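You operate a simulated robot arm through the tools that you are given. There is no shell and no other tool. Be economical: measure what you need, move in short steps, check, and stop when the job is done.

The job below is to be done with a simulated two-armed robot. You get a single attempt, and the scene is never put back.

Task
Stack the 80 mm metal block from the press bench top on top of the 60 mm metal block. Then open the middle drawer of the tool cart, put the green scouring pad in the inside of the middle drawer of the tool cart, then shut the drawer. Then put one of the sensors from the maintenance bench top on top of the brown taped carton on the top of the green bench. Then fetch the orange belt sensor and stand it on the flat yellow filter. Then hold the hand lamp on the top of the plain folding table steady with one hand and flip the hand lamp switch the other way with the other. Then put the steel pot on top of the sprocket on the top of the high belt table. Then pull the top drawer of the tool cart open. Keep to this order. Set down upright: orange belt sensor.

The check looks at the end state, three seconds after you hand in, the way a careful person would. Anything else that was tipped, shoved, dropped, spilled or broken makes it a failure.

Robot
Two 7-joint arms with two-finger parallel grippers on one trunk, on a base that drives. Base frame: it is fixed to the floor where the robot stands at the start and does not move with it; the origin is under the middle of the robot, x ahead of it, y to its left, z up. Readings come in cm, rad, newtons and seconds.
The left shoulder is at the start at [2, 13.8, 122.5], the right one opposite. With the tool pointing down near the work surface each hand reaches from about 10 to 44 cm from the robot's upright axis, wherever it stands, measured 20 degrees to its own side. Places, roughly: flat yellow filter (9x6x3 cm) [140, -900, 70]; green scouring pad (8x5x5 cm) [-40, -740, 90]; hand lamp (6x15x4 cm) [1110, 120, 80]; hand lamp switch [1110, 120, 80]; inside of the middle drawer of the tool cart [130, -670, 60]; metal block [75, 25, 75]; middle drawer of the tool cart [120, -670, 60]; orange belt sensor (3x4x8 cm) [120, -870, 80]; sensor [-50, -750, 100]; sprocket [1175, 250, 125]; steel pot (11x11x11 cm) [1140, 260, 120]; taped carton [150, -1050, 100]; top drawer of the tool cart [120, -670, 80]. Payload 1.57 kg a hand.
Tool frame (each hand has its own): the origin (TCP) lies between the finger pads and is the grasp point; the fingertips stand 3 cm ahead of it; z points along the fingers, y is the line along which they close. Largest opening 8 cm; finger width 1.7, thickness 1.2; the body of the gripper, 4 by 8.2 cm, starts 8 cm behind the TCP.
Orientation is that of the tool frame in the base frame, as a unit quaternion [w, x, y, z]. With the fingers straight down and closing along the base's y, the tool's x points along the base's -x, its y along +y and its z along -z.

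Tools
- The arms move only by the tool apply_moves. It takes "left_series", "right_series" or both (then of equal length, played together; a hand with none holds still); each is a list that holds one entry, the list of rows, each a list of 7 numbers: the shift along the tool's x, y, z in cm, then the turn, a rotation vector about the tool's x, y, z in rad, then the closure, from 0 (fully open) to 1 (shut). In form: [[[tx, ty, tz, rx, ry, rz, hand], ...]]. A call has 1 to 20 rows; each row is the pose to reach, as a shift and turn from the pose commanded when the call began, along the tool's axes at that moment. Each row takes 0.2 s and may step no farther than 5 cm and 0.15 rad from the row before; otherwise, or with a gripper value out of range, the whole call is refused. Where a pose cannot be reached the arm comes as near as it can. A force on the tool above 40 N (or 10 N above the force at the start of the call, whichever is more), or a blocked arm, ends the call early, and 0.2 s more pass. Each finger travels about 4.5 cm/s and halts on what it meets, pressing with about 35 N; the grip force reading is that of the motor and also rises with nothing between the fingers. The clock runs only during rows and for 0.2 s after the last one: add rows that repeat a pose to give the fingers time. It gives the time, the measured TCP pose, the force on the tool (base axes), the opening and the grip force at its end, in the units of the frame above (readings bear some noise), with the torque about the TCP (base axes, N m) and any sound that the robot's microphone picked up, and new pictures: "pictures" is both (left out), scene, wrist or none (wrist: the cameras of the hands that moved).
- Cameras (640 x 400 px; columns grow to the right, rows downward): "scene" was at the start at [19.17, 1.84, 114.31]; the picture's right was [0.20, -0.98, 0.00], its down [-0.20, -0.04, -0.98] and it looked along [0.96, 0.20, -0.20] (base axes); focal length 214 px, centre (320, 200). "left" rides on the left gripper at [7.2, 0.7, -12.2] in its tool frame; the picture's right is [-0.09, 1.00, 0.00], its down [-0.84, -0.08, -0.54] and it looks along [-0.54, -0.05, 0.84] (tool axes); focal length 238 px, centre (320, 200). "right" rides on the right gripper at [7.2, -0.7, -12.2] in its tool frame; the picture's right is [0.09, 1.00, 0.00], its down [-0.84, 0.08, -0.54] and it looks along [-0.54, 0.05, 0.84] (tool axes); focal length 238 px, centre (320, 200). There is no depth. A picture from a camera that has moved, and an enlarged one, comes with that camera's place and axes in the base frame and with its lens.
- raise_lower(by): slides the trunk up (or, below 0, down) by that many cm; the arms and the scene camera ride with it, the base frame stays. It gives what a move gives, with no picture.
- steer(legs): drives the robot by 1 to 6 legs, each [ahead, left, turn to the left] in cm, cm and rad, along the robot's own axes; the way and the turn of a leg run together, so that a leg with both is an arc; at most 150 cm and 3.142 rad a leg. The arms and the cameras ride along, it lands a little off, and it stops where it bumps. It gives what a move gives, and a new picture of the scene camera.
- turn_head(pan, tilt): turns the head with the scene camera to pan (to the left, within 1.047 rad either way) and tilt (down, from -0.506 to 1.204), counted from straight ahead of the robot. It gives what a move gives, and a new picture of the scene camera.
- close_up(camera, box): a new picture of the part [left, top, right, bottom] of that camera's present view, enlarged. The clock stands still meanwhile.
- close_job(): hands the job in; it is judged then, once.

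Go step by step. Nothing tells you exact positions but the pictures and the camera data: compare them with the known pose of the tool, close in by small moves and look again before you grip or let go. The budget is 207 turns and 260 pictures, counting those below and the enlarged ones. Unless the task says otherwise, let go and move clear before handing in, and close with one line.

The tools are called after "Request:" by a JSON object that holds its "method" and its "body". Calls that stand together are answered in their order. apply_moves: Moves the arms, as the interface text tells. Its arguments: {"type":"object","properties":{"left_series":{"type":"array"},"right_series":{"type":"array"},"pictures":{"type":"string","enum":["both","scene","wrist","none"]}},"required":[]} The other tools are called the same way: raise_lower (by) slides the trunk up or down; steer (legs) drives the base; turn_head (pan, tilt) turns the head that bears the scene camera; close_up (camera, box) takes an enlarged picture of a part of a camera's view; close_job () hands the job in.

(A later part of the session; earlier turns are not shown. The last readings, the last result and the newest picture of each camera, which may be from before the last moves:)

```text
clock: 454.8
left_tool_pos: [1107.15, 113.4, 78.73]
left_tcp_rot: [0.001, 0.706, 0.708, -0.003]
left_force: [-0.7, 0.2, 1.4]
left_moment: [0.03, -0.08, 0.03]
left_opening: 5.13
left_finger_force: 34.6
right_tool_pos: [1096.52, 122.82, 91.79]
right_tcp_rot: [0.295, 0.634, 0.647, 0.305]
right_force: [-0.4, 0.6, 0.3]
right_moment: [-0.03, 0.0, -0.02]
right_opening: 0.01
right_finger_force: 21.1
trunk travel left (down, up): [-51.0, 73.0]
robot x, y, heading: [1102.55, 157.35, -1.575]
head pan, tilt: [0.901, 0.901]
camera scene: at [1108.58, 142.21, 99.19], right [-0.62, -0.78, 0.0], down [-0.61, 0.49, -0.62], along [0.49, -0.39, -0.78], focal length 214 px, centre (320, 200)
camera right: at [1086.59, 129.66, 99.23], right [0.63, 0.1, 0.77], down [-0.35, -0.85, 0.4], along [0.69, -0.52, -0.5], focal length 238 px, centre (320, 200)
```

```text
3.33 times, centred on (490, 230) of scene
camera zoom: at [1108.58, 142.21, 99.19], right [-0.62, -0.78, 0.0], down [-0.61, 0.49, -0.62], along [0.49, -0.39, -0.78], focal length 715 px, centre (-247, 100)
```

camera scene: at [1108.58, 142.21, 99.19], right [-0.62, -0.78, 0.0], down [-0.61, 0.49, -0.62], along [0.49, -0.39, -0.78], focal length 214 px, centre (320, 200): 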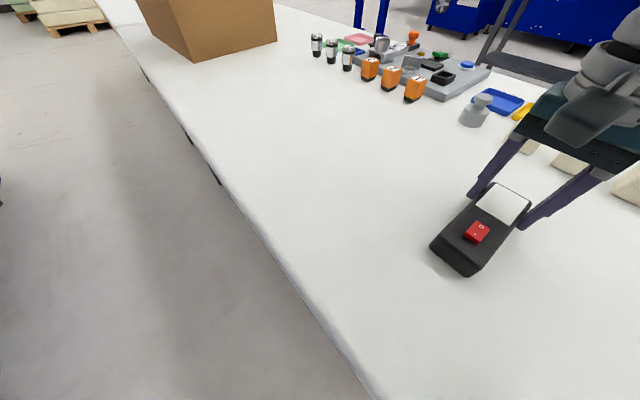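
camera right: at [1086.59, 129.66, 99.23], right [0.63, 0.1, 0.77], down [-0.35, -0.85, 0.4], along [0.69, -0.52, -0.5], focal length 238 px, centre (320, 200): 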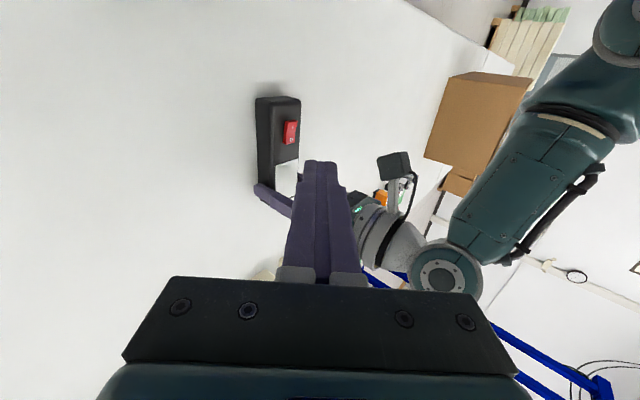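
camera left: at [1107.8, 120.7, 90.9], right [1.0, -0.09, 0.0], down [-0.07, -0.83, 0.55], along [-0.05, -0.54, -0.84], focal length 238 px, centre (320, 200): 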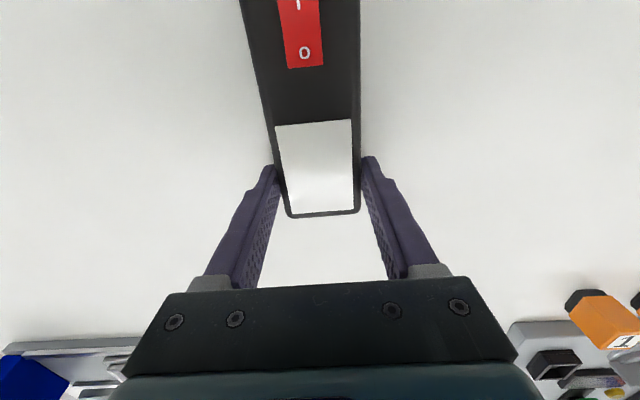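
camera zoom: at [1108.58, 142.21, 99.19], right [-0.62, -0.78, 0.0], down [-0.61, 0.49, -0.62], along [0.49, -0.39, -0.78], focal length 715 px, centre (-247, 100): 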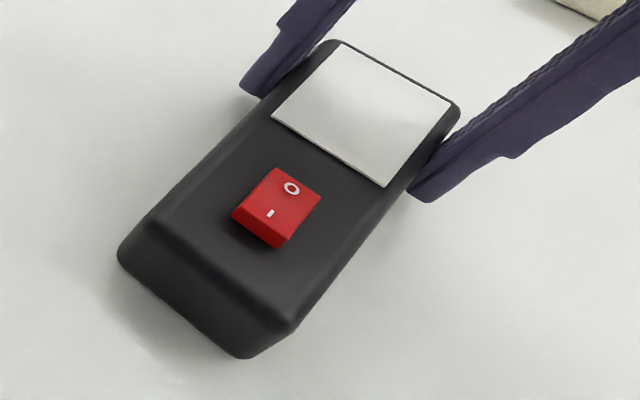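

The raised I end is at (1107.25, 122.5, 78.9). I'll advance the closed fingertips to just above it.

Request:
{"method": "apply_moves", "body": {"right_series": [[[-0.1, -0.2, 4, 0, 0, 0, 1], [-0.3, -0.6, 8, 0, 0, 0, 1], [-0.5, -0.9, 11, 0, 0, 0, 1], [-0.58, -1.03, 12.6, 0, 0, 0, 1], [-0.58, -1.03, 12.6, 0, 0, 0, 1]]]}}

Request:
{"method": "close_up", "body": {"camera": "scene", "box": [420, 170, 560, 290]}}

```text
clock: 456.0
left_tool_pos: [1107.08, 113.42, 78.81]
left_tcp_rot: [0.0, 0.707, 0.708, -0.003]
left_force: [0.5, -0.3, 1.0]
left_moment: [-0.03, -0.07, 0.07]
left_opening: 5.16
left_finger_force: 35.2
right_tool_pos: [1105.54, 122.61, 83.12]
right_tcp_rot: [0.294, 0.634, 0.647, 0.304]
right_force: [0.8, 0.0, -1.3]
right_moment: [0.0, 0.02, 0.0]
right_opening: 0.0
right_finger_force: 21.6
trunk travel left (down, up): [-51.0, 73.0]
robot x, y, heading: [1102.95, 157.09, -1.574]
head pan, tilt: [0.901, 0.901]
camera scene: at [1108.6, 142.21, 99.19], right [-0.62, -0.78, 0.0], down [-0.61, 0.49, -0.62], along [0.49, -0.39, -0.78], focal length 214 px, centre (320, 200)
camera right: at [1095.65, 129.47, 90.39], right [0.64, 0.1, 0.76], down [-0.35, -0.85, 0.4], along [0.69, -0.52, -0.5], focal length 238 px, centre (320, 200)
```

scene: 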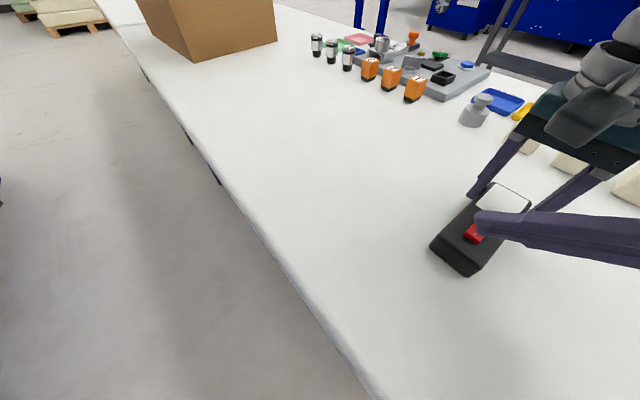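
right: 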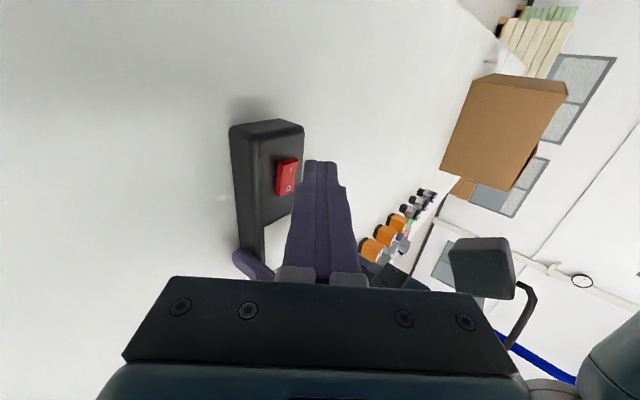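

```text
3.33 times, centred on (490, 230) of scene
camera zoom: at [1108.6, 142.21, 99.19], right [-0.62, -0.78, 0.0], down [-0.61, 0.49, -0.62], along [0.49, -0.39, -0.78], focal length 715 px, centre (-247, 100)
```

zoom: 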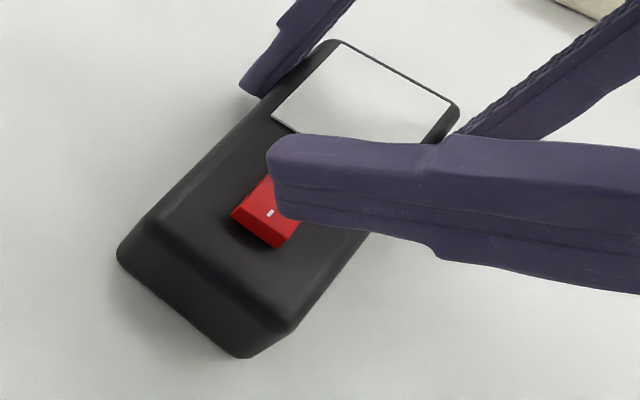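

The tip projects right onto the I end when lowered. I'll press straight down in small steps.

Request:
{"method": "apply_moves", "body": {"right_series": [[[-0.35, -0.46, 0.38, 0, 0, 0, 1], [-0.35, -0.77, 0.64, 0, 0, 0, 1], [-0.35, -0.96, 0.8, 0, 0, 0, 1], [-0.35, -1.15, 0.96, 0, 0, 0, 1], [-0.35, -1.35, 1.12, 0, 0, 0, 1], [-0.35, -1.54, 1.28, 0, 0, 0, 1]]], "pictures": "scene"}}

Request:
{"method": "close_up", "body": {"camera": "scene", "box": [420, 170, 560, 290]}}

```text
clock: 457.4
left_tool_pos: [1107.17, 113.34, 78.62]
left_tcp_rot: [0.002, 0.707, 0.707, -0.001]
left_force: [0.7, -1.3, 5.3]
left_moment: [0.84, 0.07, -0.08]
left_opening: 5.18
left_finger_force: 35.1
right_tool_pos: [1105.67, 122.29, 81.58]
right_tcp_rot: [0.299, 0.631, 0.647, 0.308]
right_force: [-5.1, 4.6, 12.5]
right_moment: [0.08, -0.08, 0.03]
right_opening: 0.0
right_finger_force: 21.7
trunk travel left (down, up): [-51.0, 73.0]
robot x, y, heading: [1102.87, 157.15, -1.571]
head pan, tilt: [0.901, 0.901]
heard: click
stopped in row 6 (right hand): the force on the tool passed its limit at 43 N (the readings are from after the stop); the commanded pose is now the measured one
camera scene: at [1108.51, 142.21, 99.19], right [-0.62, -0.78, 0.0], down [-0.61, 0.49, -0.62], along [0.48, -0.39, -0.78], focal length 214 px, centre (320, 200)
```

scene: 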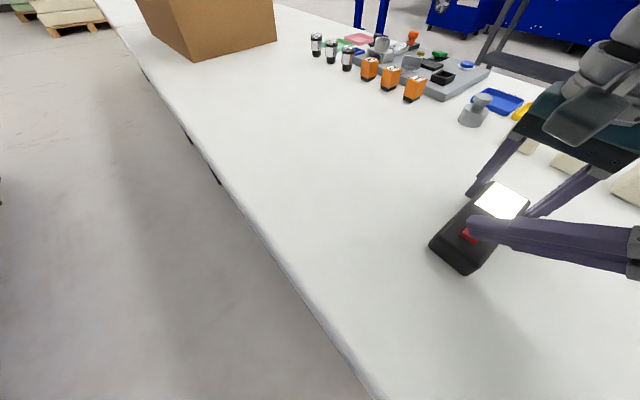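

```text
3.33 times, centred on (490, 230) of scene
camera zoom: at [1108.51, 142.21, 99.19], right [-0.62, -0.78, 0.0], down [-0.61, 0.49, -0.62], along [0.48, -0.39, -0.78], focal length 715 px, centre (-247, 100)
```

zoom: 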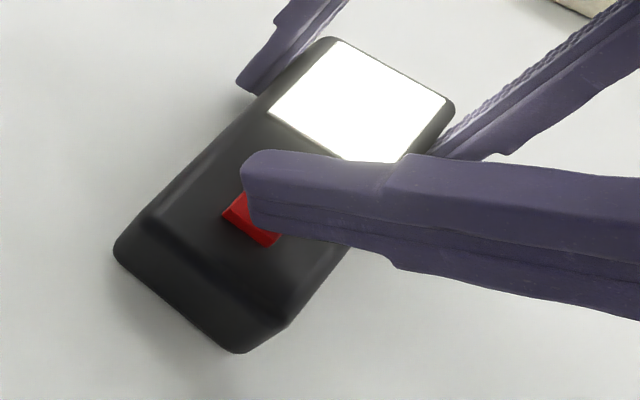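

A click was heard and the lamp is lit. I'll withdraw the right hand, still holding the lamp, and verify.

Request:
{"method": "apply_moves", "body": {"right_series": [[[0, 0.77, -0.64, 0, 0, 0, 1], [0, 2.3, -2, 0, 0, 0, 1], [0, 2.3, -6, 0, 0, 0, 1], [0, 2.3, -10.5, 0, 0, 0, 1], [0, 2.3, -15, 0, 0, 0, 1]]], "pictures": "scene"}}

Request:
{"method": "close_up", "body": {"camera": "scene", "box": [420, 170, 560, 290]}}

```text
clock: 458.6
left_tool_pos: [1107.19, 113.37, 78.69]
left_tcp_rot: [0.001, 0.707, 0.708, -0.002]
left_force: [-3.4, 2.9, 12.5]
left_moment: [0.67, -0.02, 0.12]
left_opening: 5.15
left_finger_force: 35.7
right_tool_pos: [1095.85, 122.02, 92.8]
right_tcp_rot: [0.297, 0.631, 0.647, 0.307]
right_force: [0.2, 0.7, 0.4]
right_moment: [-0.01, 0.0, -0.01]
right_opening: 0.0
right_finger_force: 21.1
trunk travel left (down, up): [-51.0, 73.0]
robot x, y, heading: [1102.38, 156.81, -1.578]
head pan, tilt: [0.901, 0.901]
camera scene: at [1108.56, 142.2, 99.19], right [-0.62, -0.78, 0.0], down [-0.61, 0.49, -0.62], along [0.49, -0.39, -0.78], focal length 214 px, centre (320, 200)
```

scene: 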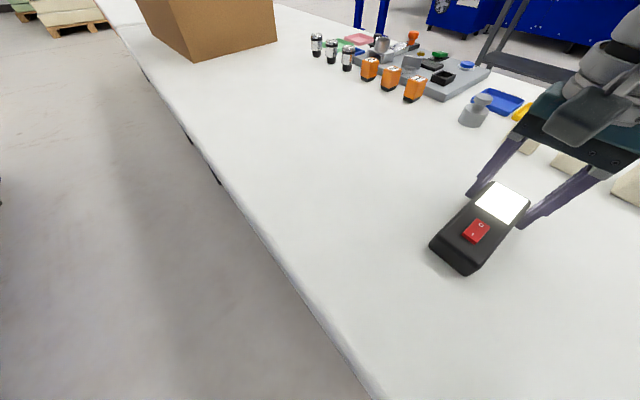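

```text
3.33 times, centred on (490, 230) of scene
camera zoom: at [1108.56, 142.2, 99.19], right [-0.62, -0.78, 0.0], down [-0.61, 0.49, -0.62], along [0.49, -0.39, -0.78], focal length 715 px, centre (-247, 100)
```

zoom: 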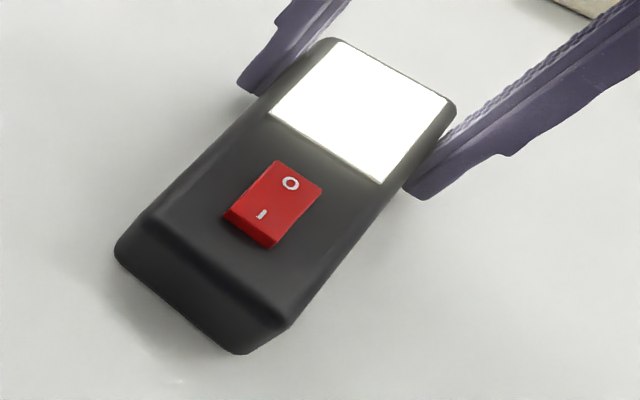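

The lamp is on. I'll release it, lift the left hand, straighten the right hand and raise the trunk.

Request:
{"method": "apply_moves", "body": {"left_series": [[[0, 0, 0, 0, 0, 0, 0.3], [0, 0, 0, 0, 0, 0, 0], [0, 0, -0.5, 0, 0, 0, 0], [0, 0, -4, 0, 0, 0, 0], [0, 0, -8, 0, 0, 0, 0], [0, 0, -12, 0, 0, 0, 0], [0, 2, -15, 0, 0, 0, 0]]], "right_series": [[[0, 0, -1, 0.145, 0, 0, 1], [0, 0, -2, 0.29, 0, 0, 0.7], [0, -1, -3, 0.435, 0, 0, 0.3], [0, -2, -4, 0.58, 0, 0, 0], [0, -3, -5, 0.725, 0, 0, 0], [0, -4, -6, 0.87, 0, 0, 0], [0, -4, -6, 0.87, 0, 0, 0]]], "pictures": "none"}}

Request:
{"method": "raise_lower", "body": {"by": 35}}

Request:
{"method": "turn_head", "body": {"pan": 0.0, "tilt": 0.6}}

```text
clock: 460.2
left_tool_pos: [1109.39, 113.42, 93.47]
left_tcp_rot: [0.003, 0.706, 0.708, -0.001]
left_force: [0.1, 0.0, 0.4]
left_moment: [-0.02, -0.01, 0.02]
left_opening: 8.0
left_finger_force: 0.0
right_tool_pos: [1088.45, 121.6, 93.39]
right_tcp_rot: [0.003, 0.698, 0.716, 0.006]
right_force: [0.8, 0.4, -0.5]
right_moment: [-0.04, 0.03, 0.02]
right_opening: 7.99
right_finger_force: 0.0
trunk travel left (down, up): [-51.0, 73.0]
robot x, y, heading: [1102.95, 156.98, -1.578]
head pan, tilt: [0.901, 0.901]
```

```text
clock: 463.6
left_tool_pos: [1109.13, 113.42, 128.48]
left_tcp_rot: [0.002, 0.707, 0.708, -0.002]
left_force: [-0.6, 0.0, -0.3]
left_moment: [-0.02, -0.01, 0.04]
left_opening: 8.0
left_finger_force: 0.1
right_tool_pos: [1088.44, 121.79, 128.28]
right_tcp_rot: [0.004, 0.698, 0.716, 0.006]
right_force: [-0.1, 0.1, 0.2]
right_moment: [-0.02, 0.01, 0.03]
right_opening: 8.0
right_finger_force: 0.1
trunk travel left (down, up): [-86.0, 38.0]
robot x, y, heading: [1102.43, 156.92, -1.57]
head pan, tilt: [0.901, 0.901]
```

```text
clock: 464.8
left_tool_pos: [1109.25, 113.4, 128.4]
left_tcp_rot: [0.002, 0.706, 0.708, -0.002]
left_force: [-0.4, 0.4, 0.2]
left_moment: [-0.03, 0.02, 0.01]
left_opening: 8.0
left_finger_force: 0.0
right_tool_pos: [1088.34, 121.67, 128.34]
right_tcp_rot: [0.004, 0.698, 0.716, 0.006]
right_force: [-0.3, 0.1, 0.1]
right_moment: [-0.03, -0.02, -0.01]
right_opening: 7.99
right_finger_force: 0.0
trunk travel left (down, up): [-86.0, 38.0]
robot x, y, heading: [1102.72, 156.86, -1.577]
head pan, tilt: [0.0, 0.6]
camera scene: at [1102.67, 138.1, 136.66], right [-1.0, 0.0, 0.0], down [0.0, 0.57, -0.82], along [0.0, -0.82, -0.57], focal length 214 px, centre (320, 200)
```

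scene: 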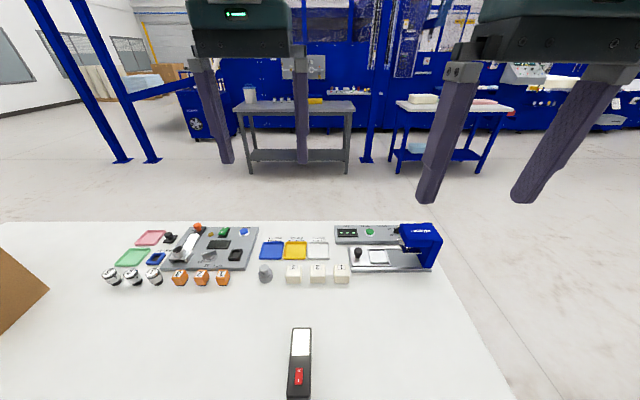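

Next is the high belt table at y≈250. I'll raise the trunk more and turn to face it.

Request:
{"method": "raise_lower", "body": {"by": 25}}

Request:
{"method": "steer", "body": {"legs": [[-20, 0, 0], [0, 0, 1.571], [0, 0, 1.571]]}}

Request:
{"method": "turn_head", "body": {"pan": -0.2, "tilt": 0.5}}

```text
clock: 467.4
left_tool_pos: [1109.27, 113.32, 153.41]
left_tcp_rot: [0.002, 0.706, 0.708, -0.002]
left_force: [0.0, 0.4, 0.1]
left_moment: [-0.03, 0.05, 0.01]
left_opening: 7.99
left_finger_force: 0.1
right_tool_pos: [1088.25, 121.73, 153.5]
right_tcp_rot: [0.003, 0.698, 0.716, 0.006]
right_force: [0.8, -0.1, 0.4]
right_moment: [0.02, 0.02, 0.03]
right_opening: 8.0
right_finger_force: 0.0
trunk travel left (down, up): [-111.0, 13.0]
robot x, y, heading: [1102.08, 157.01, -1.575]
head pan, tilt: [0.0, 0.6]
```

```text
clock: 476.6
left_tool_pos: [1097.49, 220.78, 153.52]
left_tcp_rot: [0.002, -0.697, 0.717, 0.002]
left_force: [0.4, 0.1, -0.2]
left_moment: [0.0, 0.01, 0.03]
left_opening: 8.0
left_finger_force: 0.1
right_tool_pos: [1118.1, 211.93, 153.28]
right_tcp_rot: [-0.006, -0.706, 0.708, 0.004]
right_force: [-0.1, 0.3, -0.2]
right_moment: [0.0, -0.02, 0.03]
right_opening: 8.01
right_finger_force: 0.1
trunk travel left (down, up): [-111.0, 13.0]
robot x, y, heading: [1102.76, 177.04, 1.536]
head pan, tilt: [0.0, 0.6]
camera scene: at [1103.43, 195.86, 161.66], right [1.0, -0.03, 0.0], down [-0.02, -0.56, -0.83], along [0.03, 0.82, -0.56], focal length 214 px, centre (320, 200)
```

scene: 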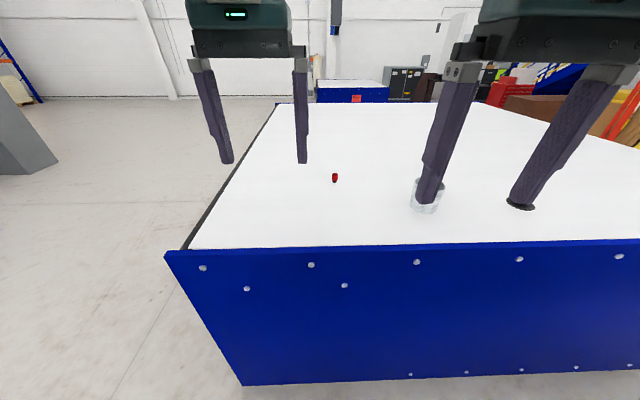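

```text
clock: 477.3
left_tool_pos: [1097.39, 220.77, 153.42]
left_tcp_rot: [0.002, -0.697, 0.717, 0.003]
left_force: [0.5, -0.3, -0.1]
left_moment: [-0.01, -0.01, -0.01]
left_opening: 8.0
left_finger_force: 0.1
right_tool_pos: [1118.0, 211.88, 153.34]
right_tcp_rot: [-0.007, -0.706, 0.708, 0.003]
right_force: [0.2, -0.2, -0.3]
right_moment: [0.01, -0.01, 0.0]
right_opening: 7.98
right_finger_force: 0.0
trunk travel left (down, up): [-111.0, 13.0]
robot x, y, heading: [1102.76, 177.04, 1.539]
head pan, tilt: [-0.201, 0.499]
camera scene: at [1105.24, 195.88, 162.57], right [0.97, -0.23, 0.0], down [-0.11, -0.47, -0.88], along [0.2, 0.85, -0.48], focal length 214 px, centre (320, 200)
```

scene: 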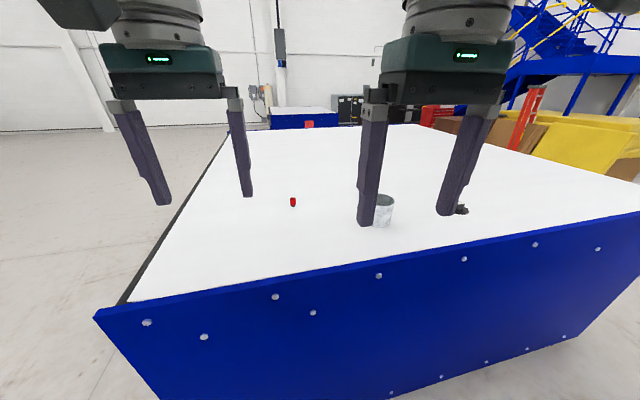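

The steel pot is at about (1145, 258) and a dark sprocket at about (1182, 259). I'll move nearer and look closely.

Request:
{"method": "steer", "body": {"legs": [[22, -55, 0.034]]}}

Request:
{"method": "turn_head", "body": {"pan": 0.0, "tilt": 0.75}}

Request:
{"method": "close_up", "body": {"camera": "scene", "box": [220, 100, 460, 250]}}

```text
clock: 480.7
left_tool_pos: [1151.84, 241.66, 153.46]
left_tcp_rot: [-0.002, 0.711, -0.704, -0.001]
left_force: [-0.2, -0.1, 0.1]
left_moment: [0.01, 0.04, -0.01]
left_opening: 8.02
left_finger_force: 0.1
right_tool_pos: [1172.86, 233.52, 153.38]
right_tcp_rot: [0.006, 0.719, -0.695, -0.004]
right_force: [0.8, -1.0, 0.0]
right_moment: [0.01, 0.02, 0.04]
right_opening: 7.98
right_finger_force: 0.0
trunk travel left (down, up): [-111.0, 13.0]
robot x, y, heading: [1158.97, 198.37, 1.578]
head pan, tilt: [-0.201, 0.499]
camera scene: at [1160.56, 216.97, 162.57], right [0.98, -0.19, 0.0], down [-0.09, -0.47, -0.88], along [0.17, 0.86, -0.48], focal length 214 px, centre (320, 200)
```

scene: 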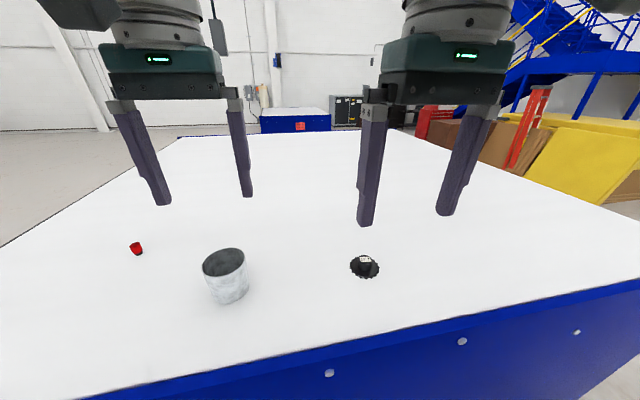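

```text
clock: 481.4
left_tool_pos: [1151.92, 241.57, 153.39]
left_tcp_rot: [-0.003, 0.711, -0.703, -0.002]
left_force: [0.4, -0.3, 0.3]
left_moment: [0.02, 0.03, 0.03]
left_opening: 8.01
left_finger_force: 0.1
right_tool_pos: [1172.78, 233.47, 153.37]
right_tcp_rot: [0.006, 0.719, -0.695, -0.003]
right_force: [-1.0, 0.1, 0.7]
right_moment: [-0.01, 0.03, -0.01]
right_opening: 8.0
right_finger_force: 0.0
trunk travel left (down, up): [-111.0, 13.0]
robot x, y, heading: [1158.82, 197.75, 1.578]
head pan, tilt: [0.0, 0.75]
camera scene: at [1158.75, 216.34, 160.38], right [1.0, 0.0, 0.0], down [0.0, -0.68, -0.73], along [0.0, 0.73, -0.68], focal length 214 px, centre (320, 200)
```

scene: 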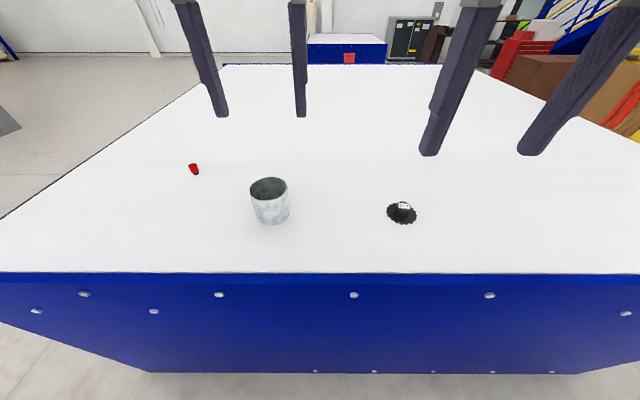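

```text
2.67 times, centred on (340, 175) of scene
camera zoom: at [1158.75, 216.34, 160.38], right [1.0, 0.0, 0.0], down [0.0, -0.68, -0.73], along [0.0, 0.73, -0.68], focal length 572 px, centre (267, 267)
```

zoom: 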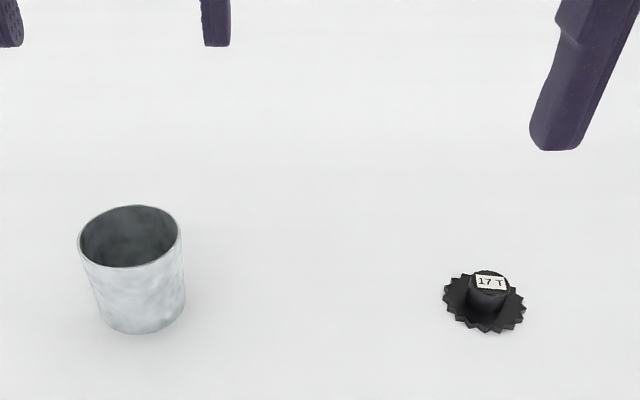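

The pot is an open cylinder without handle, so I'll grip its wall at the rim. The sprocket ("17 T") has a hub on top. I'll take both wrist views to triangulate.

Request:
{"method": "close_up", "body": {"camera": "left", "box": [0, 0, 640, 400]}}

Request:
{"method": "close_up", "body": {"camera": "right", "box": [0, 0, 640, 400]}}

```text
1.00 times, centred on (320, 200) of left (not enlarged: the box is as wide or as high as the picture)
camera zoom: at [1151.23, 234.42, 165.68], right [-1.0, 0.08, 0.0], down [0.07, 0.83, 0.55], along [0.04, 0.54, -0.84], focal length 238 px, centre (320, 200)
```

zoom: 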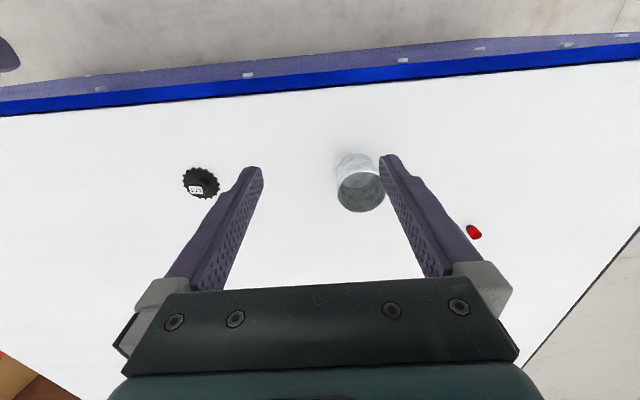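

```text
1.00 times, centred on (320, 200) of right (not enlarged: the box is as wide or as high as the picture)
camera zoom: at [1173.95, 226.26, 165.54], right [-0.99, -0.13, 0.01], down [-0.1, 0.84, 0.54], along [-0.08, 0.53, -0.84], focal length 238 px, centre (320, 200)
```

zoom: 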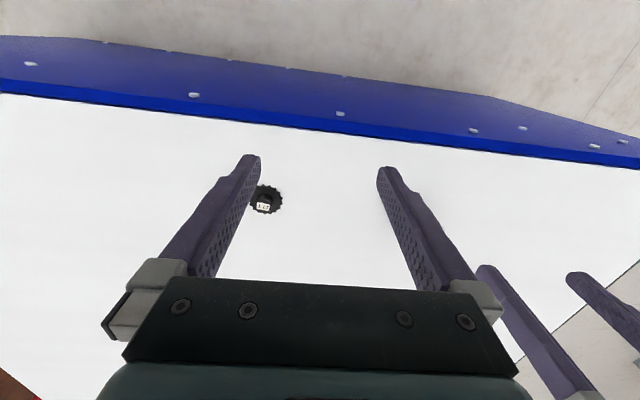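

Triangulated: the pot rim centre is (1145, 259.5, 124.3), ø≈10, and the hub top is (1183.1, 260.5, 116.5). I'll approach the table front carefully.

Request:
{"method": "steer", "body": {"legs": [[14, 8, -0.008]]}}

Request:
{"method": "steer", "body": {"legs": [[5, 0, 0]]}}

```text
clock: 482.9
left_tool_pos: [1144.03, 255.71, 153.48]
left_tcp_rot: [-0.002, 0.708, -0.707, -0.002]
left_force: [0.8, 0.2, 0.5]
left_moment: [0.03, -0.01, -0.03]
left_opening: 7.99
left_finger_force: 0.0
right_tool_pos: [1165.03, 247.36, 153.32]
right_tcp_rot: [0.006, 0.717, -0.697, -0.004]
right_force: [0.3, 0.1, -0.9]
right_moment: [0.0, 0.03, -0.01]
right_opening: 7.97
right_finger_force: 0.0
trunk travel left (down, up): [-111.0, 13.0]
robot x, y, heading: [1150.46, 212.11, 1.568]
head pan, tilt: [0.0, 0.75]
camera scene: at [1150.8, 230.29, 160.37], right [1.0, 0.0, 0.0], down [0.0, -0.68, -0.73], along [0.0, 0.73, -0.68], focal length 214 px, centre (320, 200)
```

scene: 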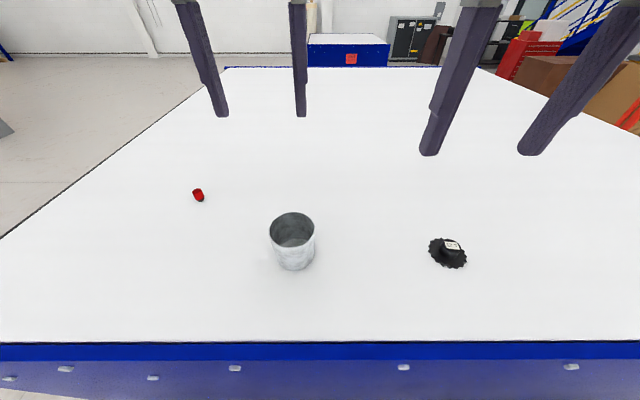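

```text
clock: 483.8
left_tool_pos: [1143.99, 260.63, 153.47]
left_tcp_rot: [-0.002, 0.708, -0.706, -0.001]
left_force: [0.0, -0.1, -0.2]
left_moment: [0.01, 0.06, -0.03]
left_opening: 8.01
left_finger_force: 0.1
right_tool_pos: [1165.07, 252.42, 153.31]
right_tcp_rot: [0.006, 0.718, -0.696, -0.004]
right_force: [-0.2, 0.0, -0.2]
right_moment: [0.0, 0.01, 0.01]
right_opening: 8.01
right_finger_force: 0.1
trunk travel left (down, up): [-111.0, 13.0]
robot x, y, heading: [1150.57, 217.55, 1.57]
head pan, tilt: [0.0, 0.75]
camera scene: at [1150.81, 235.28, 160.37], right [1.0, 0.0, 0.0], down [0.0, -0.68, -0.73], along [0.0, 0.73, -0.68], focal length 214 px, centre (320, 200)
```

scene: 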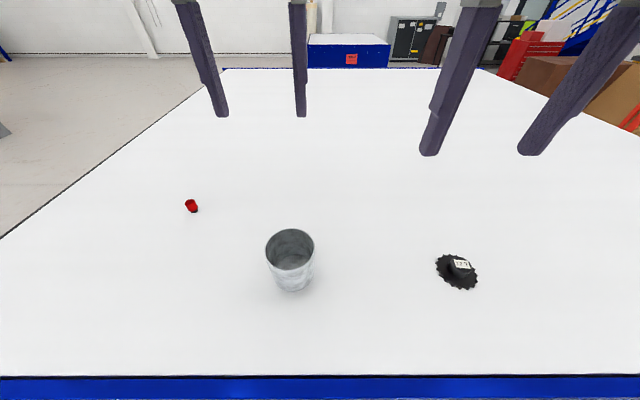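

No bump yet at y≈217. I'll lower the trunk 22 cm and line the left hand up over the pot's left wall.

Request:
{"method": "raise_lower", "body": {"by": -21}}

Request:
{"method": "apply_moves", "body": {"left_series": [[[0.5, 2, 0, 0, 0, 0, 0.3], [1, 3.9, 0, 0, 0, 0, 0.4], [1, 3.9, 0, 0, 0, 0, 0.4]]]}}

```text
clock: 486.1
left_tool_pos: [1144.02, 260.56, 132.39]
left_tcp_rot: [-0.002, 0.708, -0.706, -0.002]
left_force: [-0.4, 1.0, 0.0]
left_moment: [-0.03, -0.03, -0.01]
left_opening: 8.0
left_finger_force: 0.0
right_tool_pos: [1164.99, 252.29, 132.28]
right_tcp_rot: [0.006, 0.717, -0.697, -0.004]
right_force: [0.2, -0.6, 0.2]
right_moment: [0.01, 0.0, -0.02]
right_opening: 8.01
right_finger_force: 0.1
trunk travel left (down, up): [-90.0, 34.0]
robot x, y, heading: [1150.36, 217.31, 1.568]
head pan, tilt: [0.0, 0.75]
```

```text
clock: 486.9
left_tool_pos: [1140.2, 259.49, 132.45]
left_tcp_rot: [-0.002, 0.708, -0.706, -0.002]
left_force: [-0.9, 0.9, -0.7]
left_moment: [-0.04, 0.01, 0.02]
left_opening: 4.8
left_finger_force: 0.0
right_tool_pos: [1164.99, 252.45, 132.45]
right_tcp_rot: [0.006, 0.717, -0.697, -0.004]
right_force: [0.0, -0.5, -0.6]
right_moment: [-0.02, -0.01, -0.02]
right_opening: 8.01
right_finger_force: 0.0
trunk travel left (down, up): [-90.0, 34.0]
robot x, y, heading: [1150.61, 217.06, 1.569]
head pan, tilt: [0.0, 0.75]
camera scene: at [1150.81, 235.28, 139.38], right [1.0, 0.0, 0.0], down [0.0, -0.68, -0.73], along [0.0, 0.73, -0.68], focal length 214 px, centre (320, 200)
camera left: at [1139.53, 252.34, 144.6], right [-1.0, 0.09, 0.0], down [0.07, 0.83, 0.55], along [0.05, 0.54, -0.84], focal length 238 px, centre (320, 200)
```

scene: 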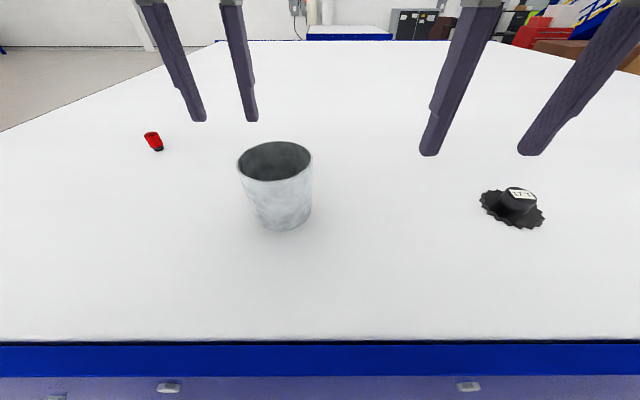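
left: 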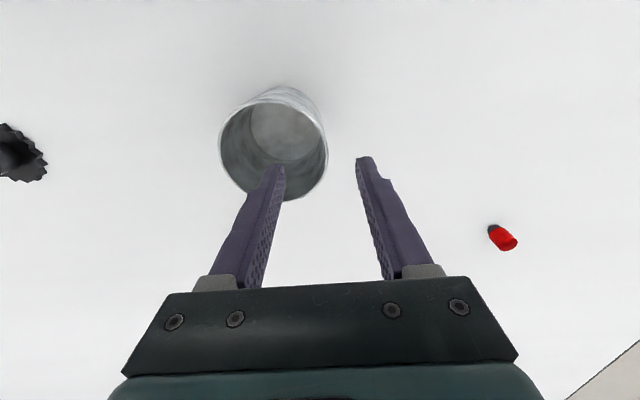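

The wall to grip is at x≈1139.7. I'll shift 0.4 cm and descend with the fingers straddling it.

Request:
{"method": "apply_moves", "body": {"left_series": [[[0, 0.4, 3, 0, 0, 0, 0.4], [0, 0.4, 6, 0, 0, 0, 0.4], [0, 0.4, 9, 0, 0, 0, 0.4], [0, 0.4, 9.5, 0, 0, 0, 0.4], [0, 0.4, 9.5, 0, 0, 0, 0.4]]]}}

```text
clock: 488.1
left_tool_pos: [1139.69, 259.64, 123.03]
left_tcp_rot: [-0.002, 0.708, -0.706, -0.002]
left_force: [0.4, 0.3, 0.8]
left_moment: [-0.02, -0.05, -0.01]
left_opening: 4.8
left_finger_force: 0.1
right_tool_pos: [1164.91, 252.38, 132.33]
right_tcp_rot: [0.006, 0.717, -0.697, -0.004]
right_force: [0.4, 0.2, -0.4]
right_moment: [0.0, 0.0, -0.01]
right_opening: 8.01
right_finger_force: 0.0
trunk travel left (down, up): [-90.0, 34.0]
robot x, y, heading: [1150.56, 216.74, 1.576]
head pan, tilt: [0.0, 0.75]
camera scene: at [1150.81, 235.28, 139.38], right [1.0, 0.0, 0.0], down [0.0, -0.68, -0.73], along [0.0, 0.73, -0.68], focal length 214 px, centre (320, 200)
camera left: at [1139.14, 252.47, 135.24], right [-1.0, 0.09, 0.0], down [0.07, 0.83, 0.55], along [0.05, 0.54, -0.84], focal length 238 px, centre (320, 200)
```

scene: 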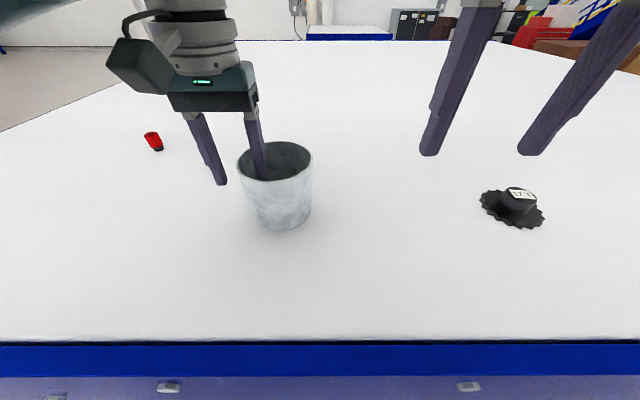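
left: 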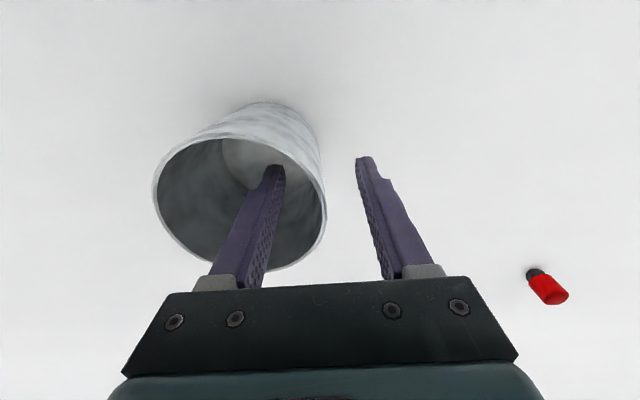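

The fingers straddle the wall. I'll close.

Request:
{"method": "apply_moves", "body": {"left_series": [[[0, 0.25, 0, 0, 0, 0, 0.5], [0, 0.25, 0, 0, 0, 0, 0.7], [0, 0.25, 0, 0, 0, 0, 0.85], [0, 0.25, 0, 0, 0, 0, 1], [0, 0.25, 0, 0, 0, 0, 1], [0, 0.25, 0, 0, 0, 0, 1]]], "pictures": "wrist"}}

```text
clock: 489.4
left_tool_pos: [1139.53, 259.78, 123.14]
left_tcp_rot: [-0.003, 0.708, -0.706, -0.002]
left_force: [1.1, 0.2, 8.1]
left_moment: [-0.03, -0.91, 0.02]
left_opening: 0.34
left_finger_force: 24.8
right_tool_pos: [1165.08, 252.41, 132.43]
right_tcp_rot: [0.006, 0.717, -0.697, -0.004]
right_force: [0.1, 0.5, 0.5]
right_moment: [0.03, 0.0, -0.03]
right_opening: 8.0
right_finger_force: 0.1
trunk travel left (down, up): [-90.0, 34.0]
robot x, y, heading: [1150.92, 217.25, 1.569]
head pan, tilt: [0.0, 0.75]
camera left: at [1138.92, 252.52, 135.29], right [-1.0, 0.09, 0.0], down [0.07, 0.83, 0.55], along [0.05, 0.55, -0.84], focal length 238 px, centre (320, 200)
```

left: 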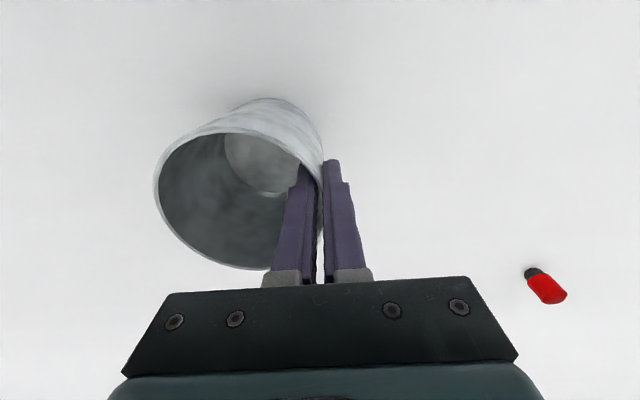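

Gripped on the wall. I'll lift a little and check how the pot hangs.

Request:
{"method": "apply_moves", "body": {"left_series": [[[0, 0, -1, 0, 0, 0, 1], [0, 0, -3, 0, 0, 0, 1], [0, 0, -6, 0, 0, 0, 1], [0, 0, -8, 0, 0, 0, 1], [0, 0, -8, 0, 0, 0, 1]]]}}

Request:
{"method": "close_up", "body": {"camera": "scene", "box": [160, 60, 400, 210]}}

```text
clock: 490.6
left_tool_pos: [1139.36, 259.71, 131.07]
left_tcp_rot: [-0.003, 0.708, -0.706, -0.002]
left_force: [-0.3, 0.2, -2.8]
left_moment: [-0.01, 0.11, 0.02]
left_opening: 0.26
left_finger_force: 24.2
right_tool_pos: [1164.91, 252.26, 132.17]
right_tcp_rot: [0.007, 0.717, -0.697, -0.003]
right_force: [-0.6, -0.3, -0.9]
right_moment: [0.04, 0.01, -0.01]
right_opening: 8.01
right_finger_force: 0.0
trunk travel left (down, up): [-90.0, 34.0]
robot x, y, heading: [1150.84, 216.84, 1.569]
head pan, tilt: [0.0, 0.75]
camera scene: at [1150.81, 235.27, 139.37], right [1.0, 0.0, 0.0], down [0.0, -0.68, -0.73], along [0.0, 0.73, -0.68], focal length 214 px, centre (320, 200)
camera left: at [1138.78, 252.52, 143.17], right [-1.0, 0.09, 0.0], down [0.07, 0.83, 0.55], along [0.05, 0.54, -0.84], focal length 238 px, centre (320, 200)
```

scene: 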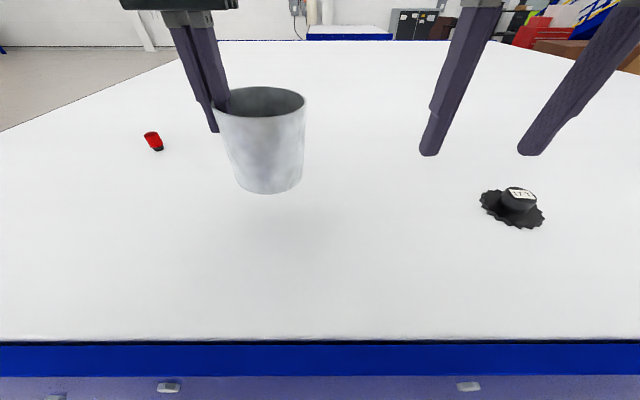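
left: 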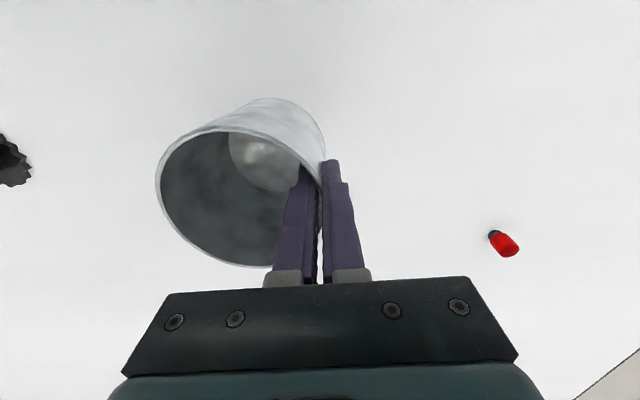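

```text
2.67 times, centred on (280, 135) of scene
camera zoom: at [1150.81, 235.27, 139.37], right [1.0, 0.0, 0.0], down [0.0, -0.68, -0.73], along [0.0, 0.73, -0.68], focal length 572 px, centre (427, 373)
```

zoom: 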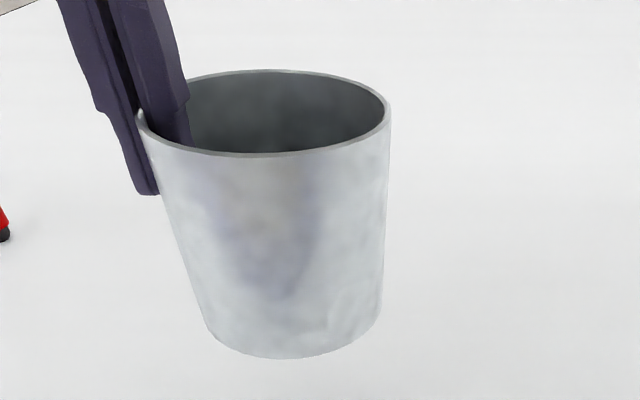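

The pot hangs almost level, tilted about 0.05 rad from wall taper. I'll correct that with a small roll and strafe so it comes over the sprocket hub.

Request:
{"method": "apply_moves", "body": {"left_series": [[[0, 0, -1, 0.05, 0, 0, 1], [0, 0, -2, 0.05, 0, 0, 1]]], "pictures": "none"}}

Request:
{"method": "steer", "body": {"legs": [[0.8, -38.6, 0]]}}

Request:
{"method": "close_up", "body": {"camera": "scene", "box": [160, 60, 400, 210]}}

Request:
{"method": "close_up", "body": {"camera": "left", "box": [0, 0, 640, 400]}}

```text
clock: 491.2
left_tool_pos: [1139.53, 259.6, 132.79]
left_tcp_rot: [-0.019, 0.708, -0.705, 0.017]
left_force: [0.9, -0.2, -2.6]
left_moment: [-0.02, 0.11, -0.02]
left_opening: 0.27
left_finger_force: 24.4
right_tool_pos: [1164.95, 252.31, 132.36]
right_tcp_rot: [0.007, 0.717, -0.697, -0.004]
right_force: [-0.6, 0.3, 0.1]
right_moment: [-0.01, 0.01, -0.01]
right_opening: 8.0
right_finger_force: 0.0
trunk travel left (down, up): [-90.0, 34.0]
robot x, y, heading: [1150.45, 216.93, 1.57]
head pan, tilt: [0.0, 0.75]
```

```text
clock: 493.7
left_tool_pos: [1178.13, 260.46, 133.01]
left_tcp_rot: [0.02, -0.707, 0.707, -0.015]
left_force: [0.1, -0.5, -2.2]
left_moment: [-0.06, 0.1, -0.02]
left_opening: 0.27
left_finger_force: 23.7
right_tool_pos: [1203.72, 252.93, 132.28]
right_tcp_rot: [0.006, 0.716, -0.699, -0.005]
right_force: [0.5, 0.4, 0.6]
right_moment: [0.0, 0.01, 0.05]
right_opening: 7.99
right_finger_force: 0.1
trunk travel left (down, up): [-90.0, 34.0]
robot x, y, heading: [1189.23, 217.49, 1.563]
head pan, tilt: [0.0, 0.75]
camera scene: at [1189.49, 235.93, 139.37], right [1.0, -0.01, 0.0], down [0.0, -0.68, -0.73], along [0.0, 0.73, -0.68], focal length 214 px, centre (320, 200)
```

scene: 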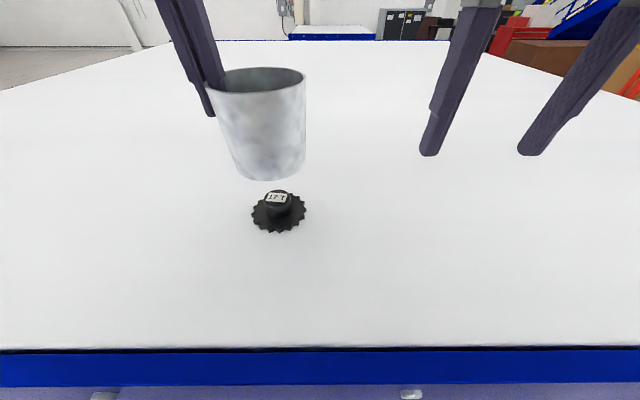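

```text
2.67 times, centred on (280, 135) of scene
camera zoom: at [1189.49, 235.93, 139.37], right [1.0, -0.01, 0.0], down [0.0, -0.68, -0.73], along [0.0, 0.73, -0.68], focal length 572 px, centre (427, 373)
```

zoom: 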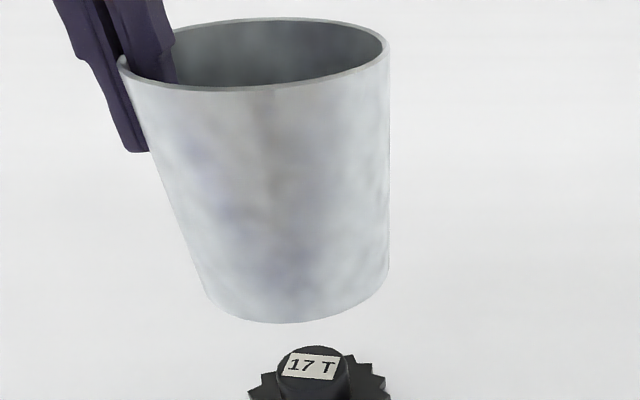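

```text
1.00 times, centred on (320, 200) of left (not enlarged: the box is as wide or as high as the picture)
camera zoom: at [1176.96, 253.18, 145.08], right [-0.99, 0.09, -0.05], down [0.05, 0.83, 0.55], along [0.09, 0.54, -0.83], focal length 238 px, centre (320, 200)
```

zoom: 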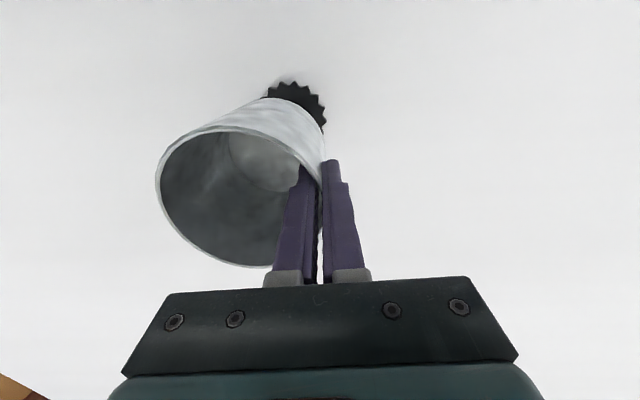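

The pot axis is at about (1182.8, 260.3) and the hub at about (1182.9, 260.8). I'll shift 0.5 cm forward and lower gradually.

Request:
{"method": "apply_moves", "body": {"left_series": [[[-0.5, 0.05, 1, 0, 0, 0, 1], [-0.5, 0.15, 3, 0, 0, 0, 1], [-0.5, 0.25, 5, 0, 0, 0, 1], [-0.5, 0.28, 5.6, 0, 0, 0, 1], [-0.5, 0.28, 5.6, 0, 0, 0, 1]]]}}

Request:
{"method": "close_up", "body": {"camera": "scene", "box": [180, 90, 380, 240]}}

```text
clock: 494.9
left_tool_pos: [1178.27, 260.93, 127.26]
left_tcp_rot: [-0.019, 0.707, -0.706, 0.016]
left_force: [-0.9, 0.6, -3.1]
left_moment: [-0.02, 0.13, 0.0]
left_opening: 0.26
left_finger_force: 23.9
right_tool_pos: [1203.66, 252.95, 132.27]
right_tcp_rot: [0.007, 0.716, -0.698, -0.005]
right_force: [0.2, -0.2, 0.8]
right_moment: [0.0, 0.02, 0.01]
right_opening: 8.0
right_finger_force: 0.2
trunk travel left (down, up): [-90.0, 34.0]
robot x, y, heading: [1189.35, 217.75, 1.565]
head pan, tilt: [0.0, 0.75]
camera scene: at [1189.49, 235.93, 139.37], right [1.0, -0.01, 0.0], down [0.0, -0.68, -0.73], along [0.0, 0.73, -0.68], focal length 214 px, centre (320, 200)
camera left: at [1176.98, 253.71, 139.42], right [-0.99, 0.09, -0.05], down [0.05, 0.83, 0.55], along [0.09, 0.54, -0.83], focal length 238 px, centre (320, 200)
```

scene: 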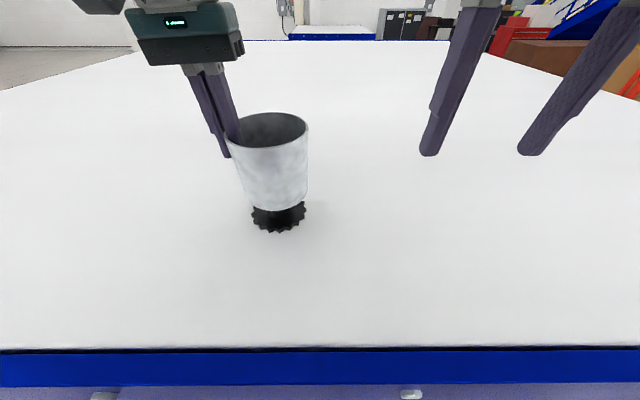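
left: 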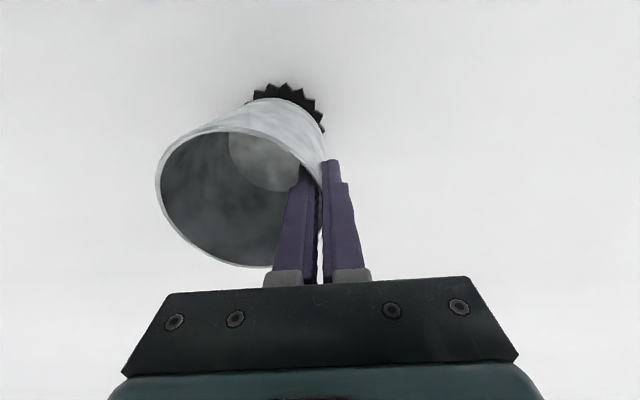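

```text
2.67 times, centred on (280, 165) of scene
camera zoom: at [1189.49, 235.93, 139.37], right [1.0, -0.01, 0.0], down [0.0, -0.68, -0.73], along [0.0, 0.73, -0.68], focal length 572 px, centre (427, 293)
```

zoom: 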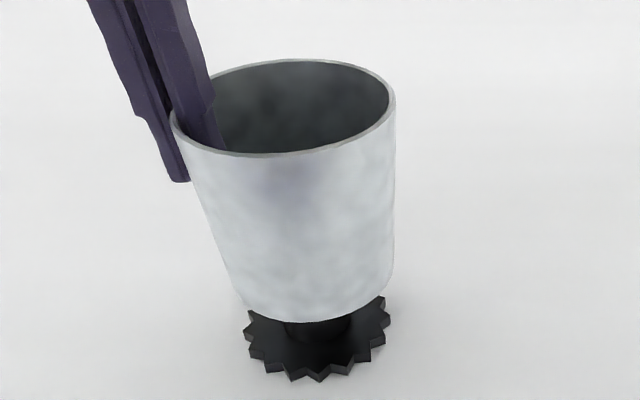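

Aligned over the hub. I'll lower in 0.3 cm steps to contact.

Request:
{"method": "apply_moves", "body": {"left_series": [[[0, 0.015, 0.3, 0, 0, 0, 1], [0, 0.03, 0.6, 0, 0, 0, 1], [0, 0.045, 0.9, 0, 0, 0, 1], [0, 0.045, 0.9, 0, 0, 0, 1]]], "pictures": "none"}}

```text
clock: 495.9
left_tool_pos: [1178.23, 261.02, 126.39]
left_tcp_rot: [-0.019, 0.707, -0.707, 0.016]
left_force: [-1.2, -1.5, 3.3]
left_moment: [-0.24, 0.02, -0.02]
left_opening: 0.26
left_finger_force: 24.2
right_tool_pos: [1203.69, 252.94, 132.38]
right_tcp_rot: [0.007, 0.716, -0.698, -0.003]
right_force: [0.4, -0.1, -0.1]
right_moment: [-0.01, 0.02, -0.03]
right_opening: 8.0
right_finger_force: 0.1
trunk travel left (down, up): [-90.0, 34.0]
robot x, y, heading: [1189.6, 217.88, 1.567]
head pan, tilt: [0.0, 0.75]
```

Contact on the hub. I'll press another 0.2 cm to seat it, then inspect before releasing.

Request:
{"method": "apply_moves", "body": {"left_series": [[[0, 0.01, 0.2, 0, 0, 0, 1], [0, 0.01, 0.2, 0, 0, 0, 1]]], "pictures": "none"}}

Request:
{"method": "close_up", "body": {"camera": "scene", "box": [180, 90, 380, 240]}}

```text
clock: 496.5
left_tool_pos: [1178.21, 261.04, 126.33]
left_tcp_rot: [0.021, -0.707, 0.707, -0.014]
left_force: [-0.7, -2.0, 15.0]
left_moment: [-0.25, -0.37, -0.06]
left_opening: 0.28
left_finger_force: 24.0
right_tool_pos: [1203.6, 253.05, 132.39]
right_tcp_rot: [0.006, 0.716, -0.698, -0.004]
right_force: [0.0, 0.6, -0.8]
right_moment: [-0.01, -0.01, 0.0]
right_opening: 7.98
right_finger_force: 0.0
trunk travel left (down, up): [-90.0, 34.0]
robot x, y, heading: [1189.43, 218.02, 1.562]
head pan, tilt: [0.0, 0.75]
```

```text
2.67 times, centred on (280, 165) of scene
camera zoom: at [1189.48, 235.99, 139.41], right [1.0, -0.01, 0.0], down [0.0, -0.68, -0.73], along [0.0, 0.73, -0.68], focal length 572 px, centre (427, 293)
```

zoom: 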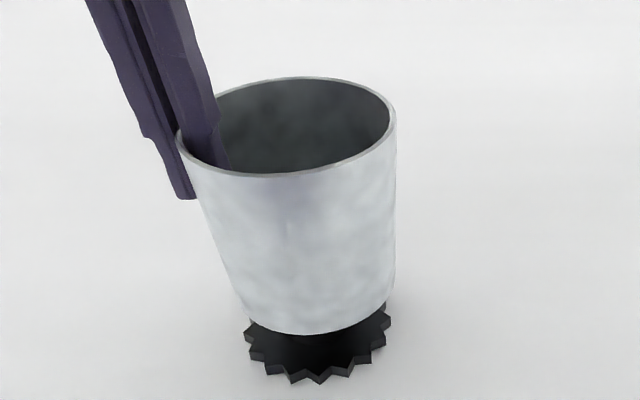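

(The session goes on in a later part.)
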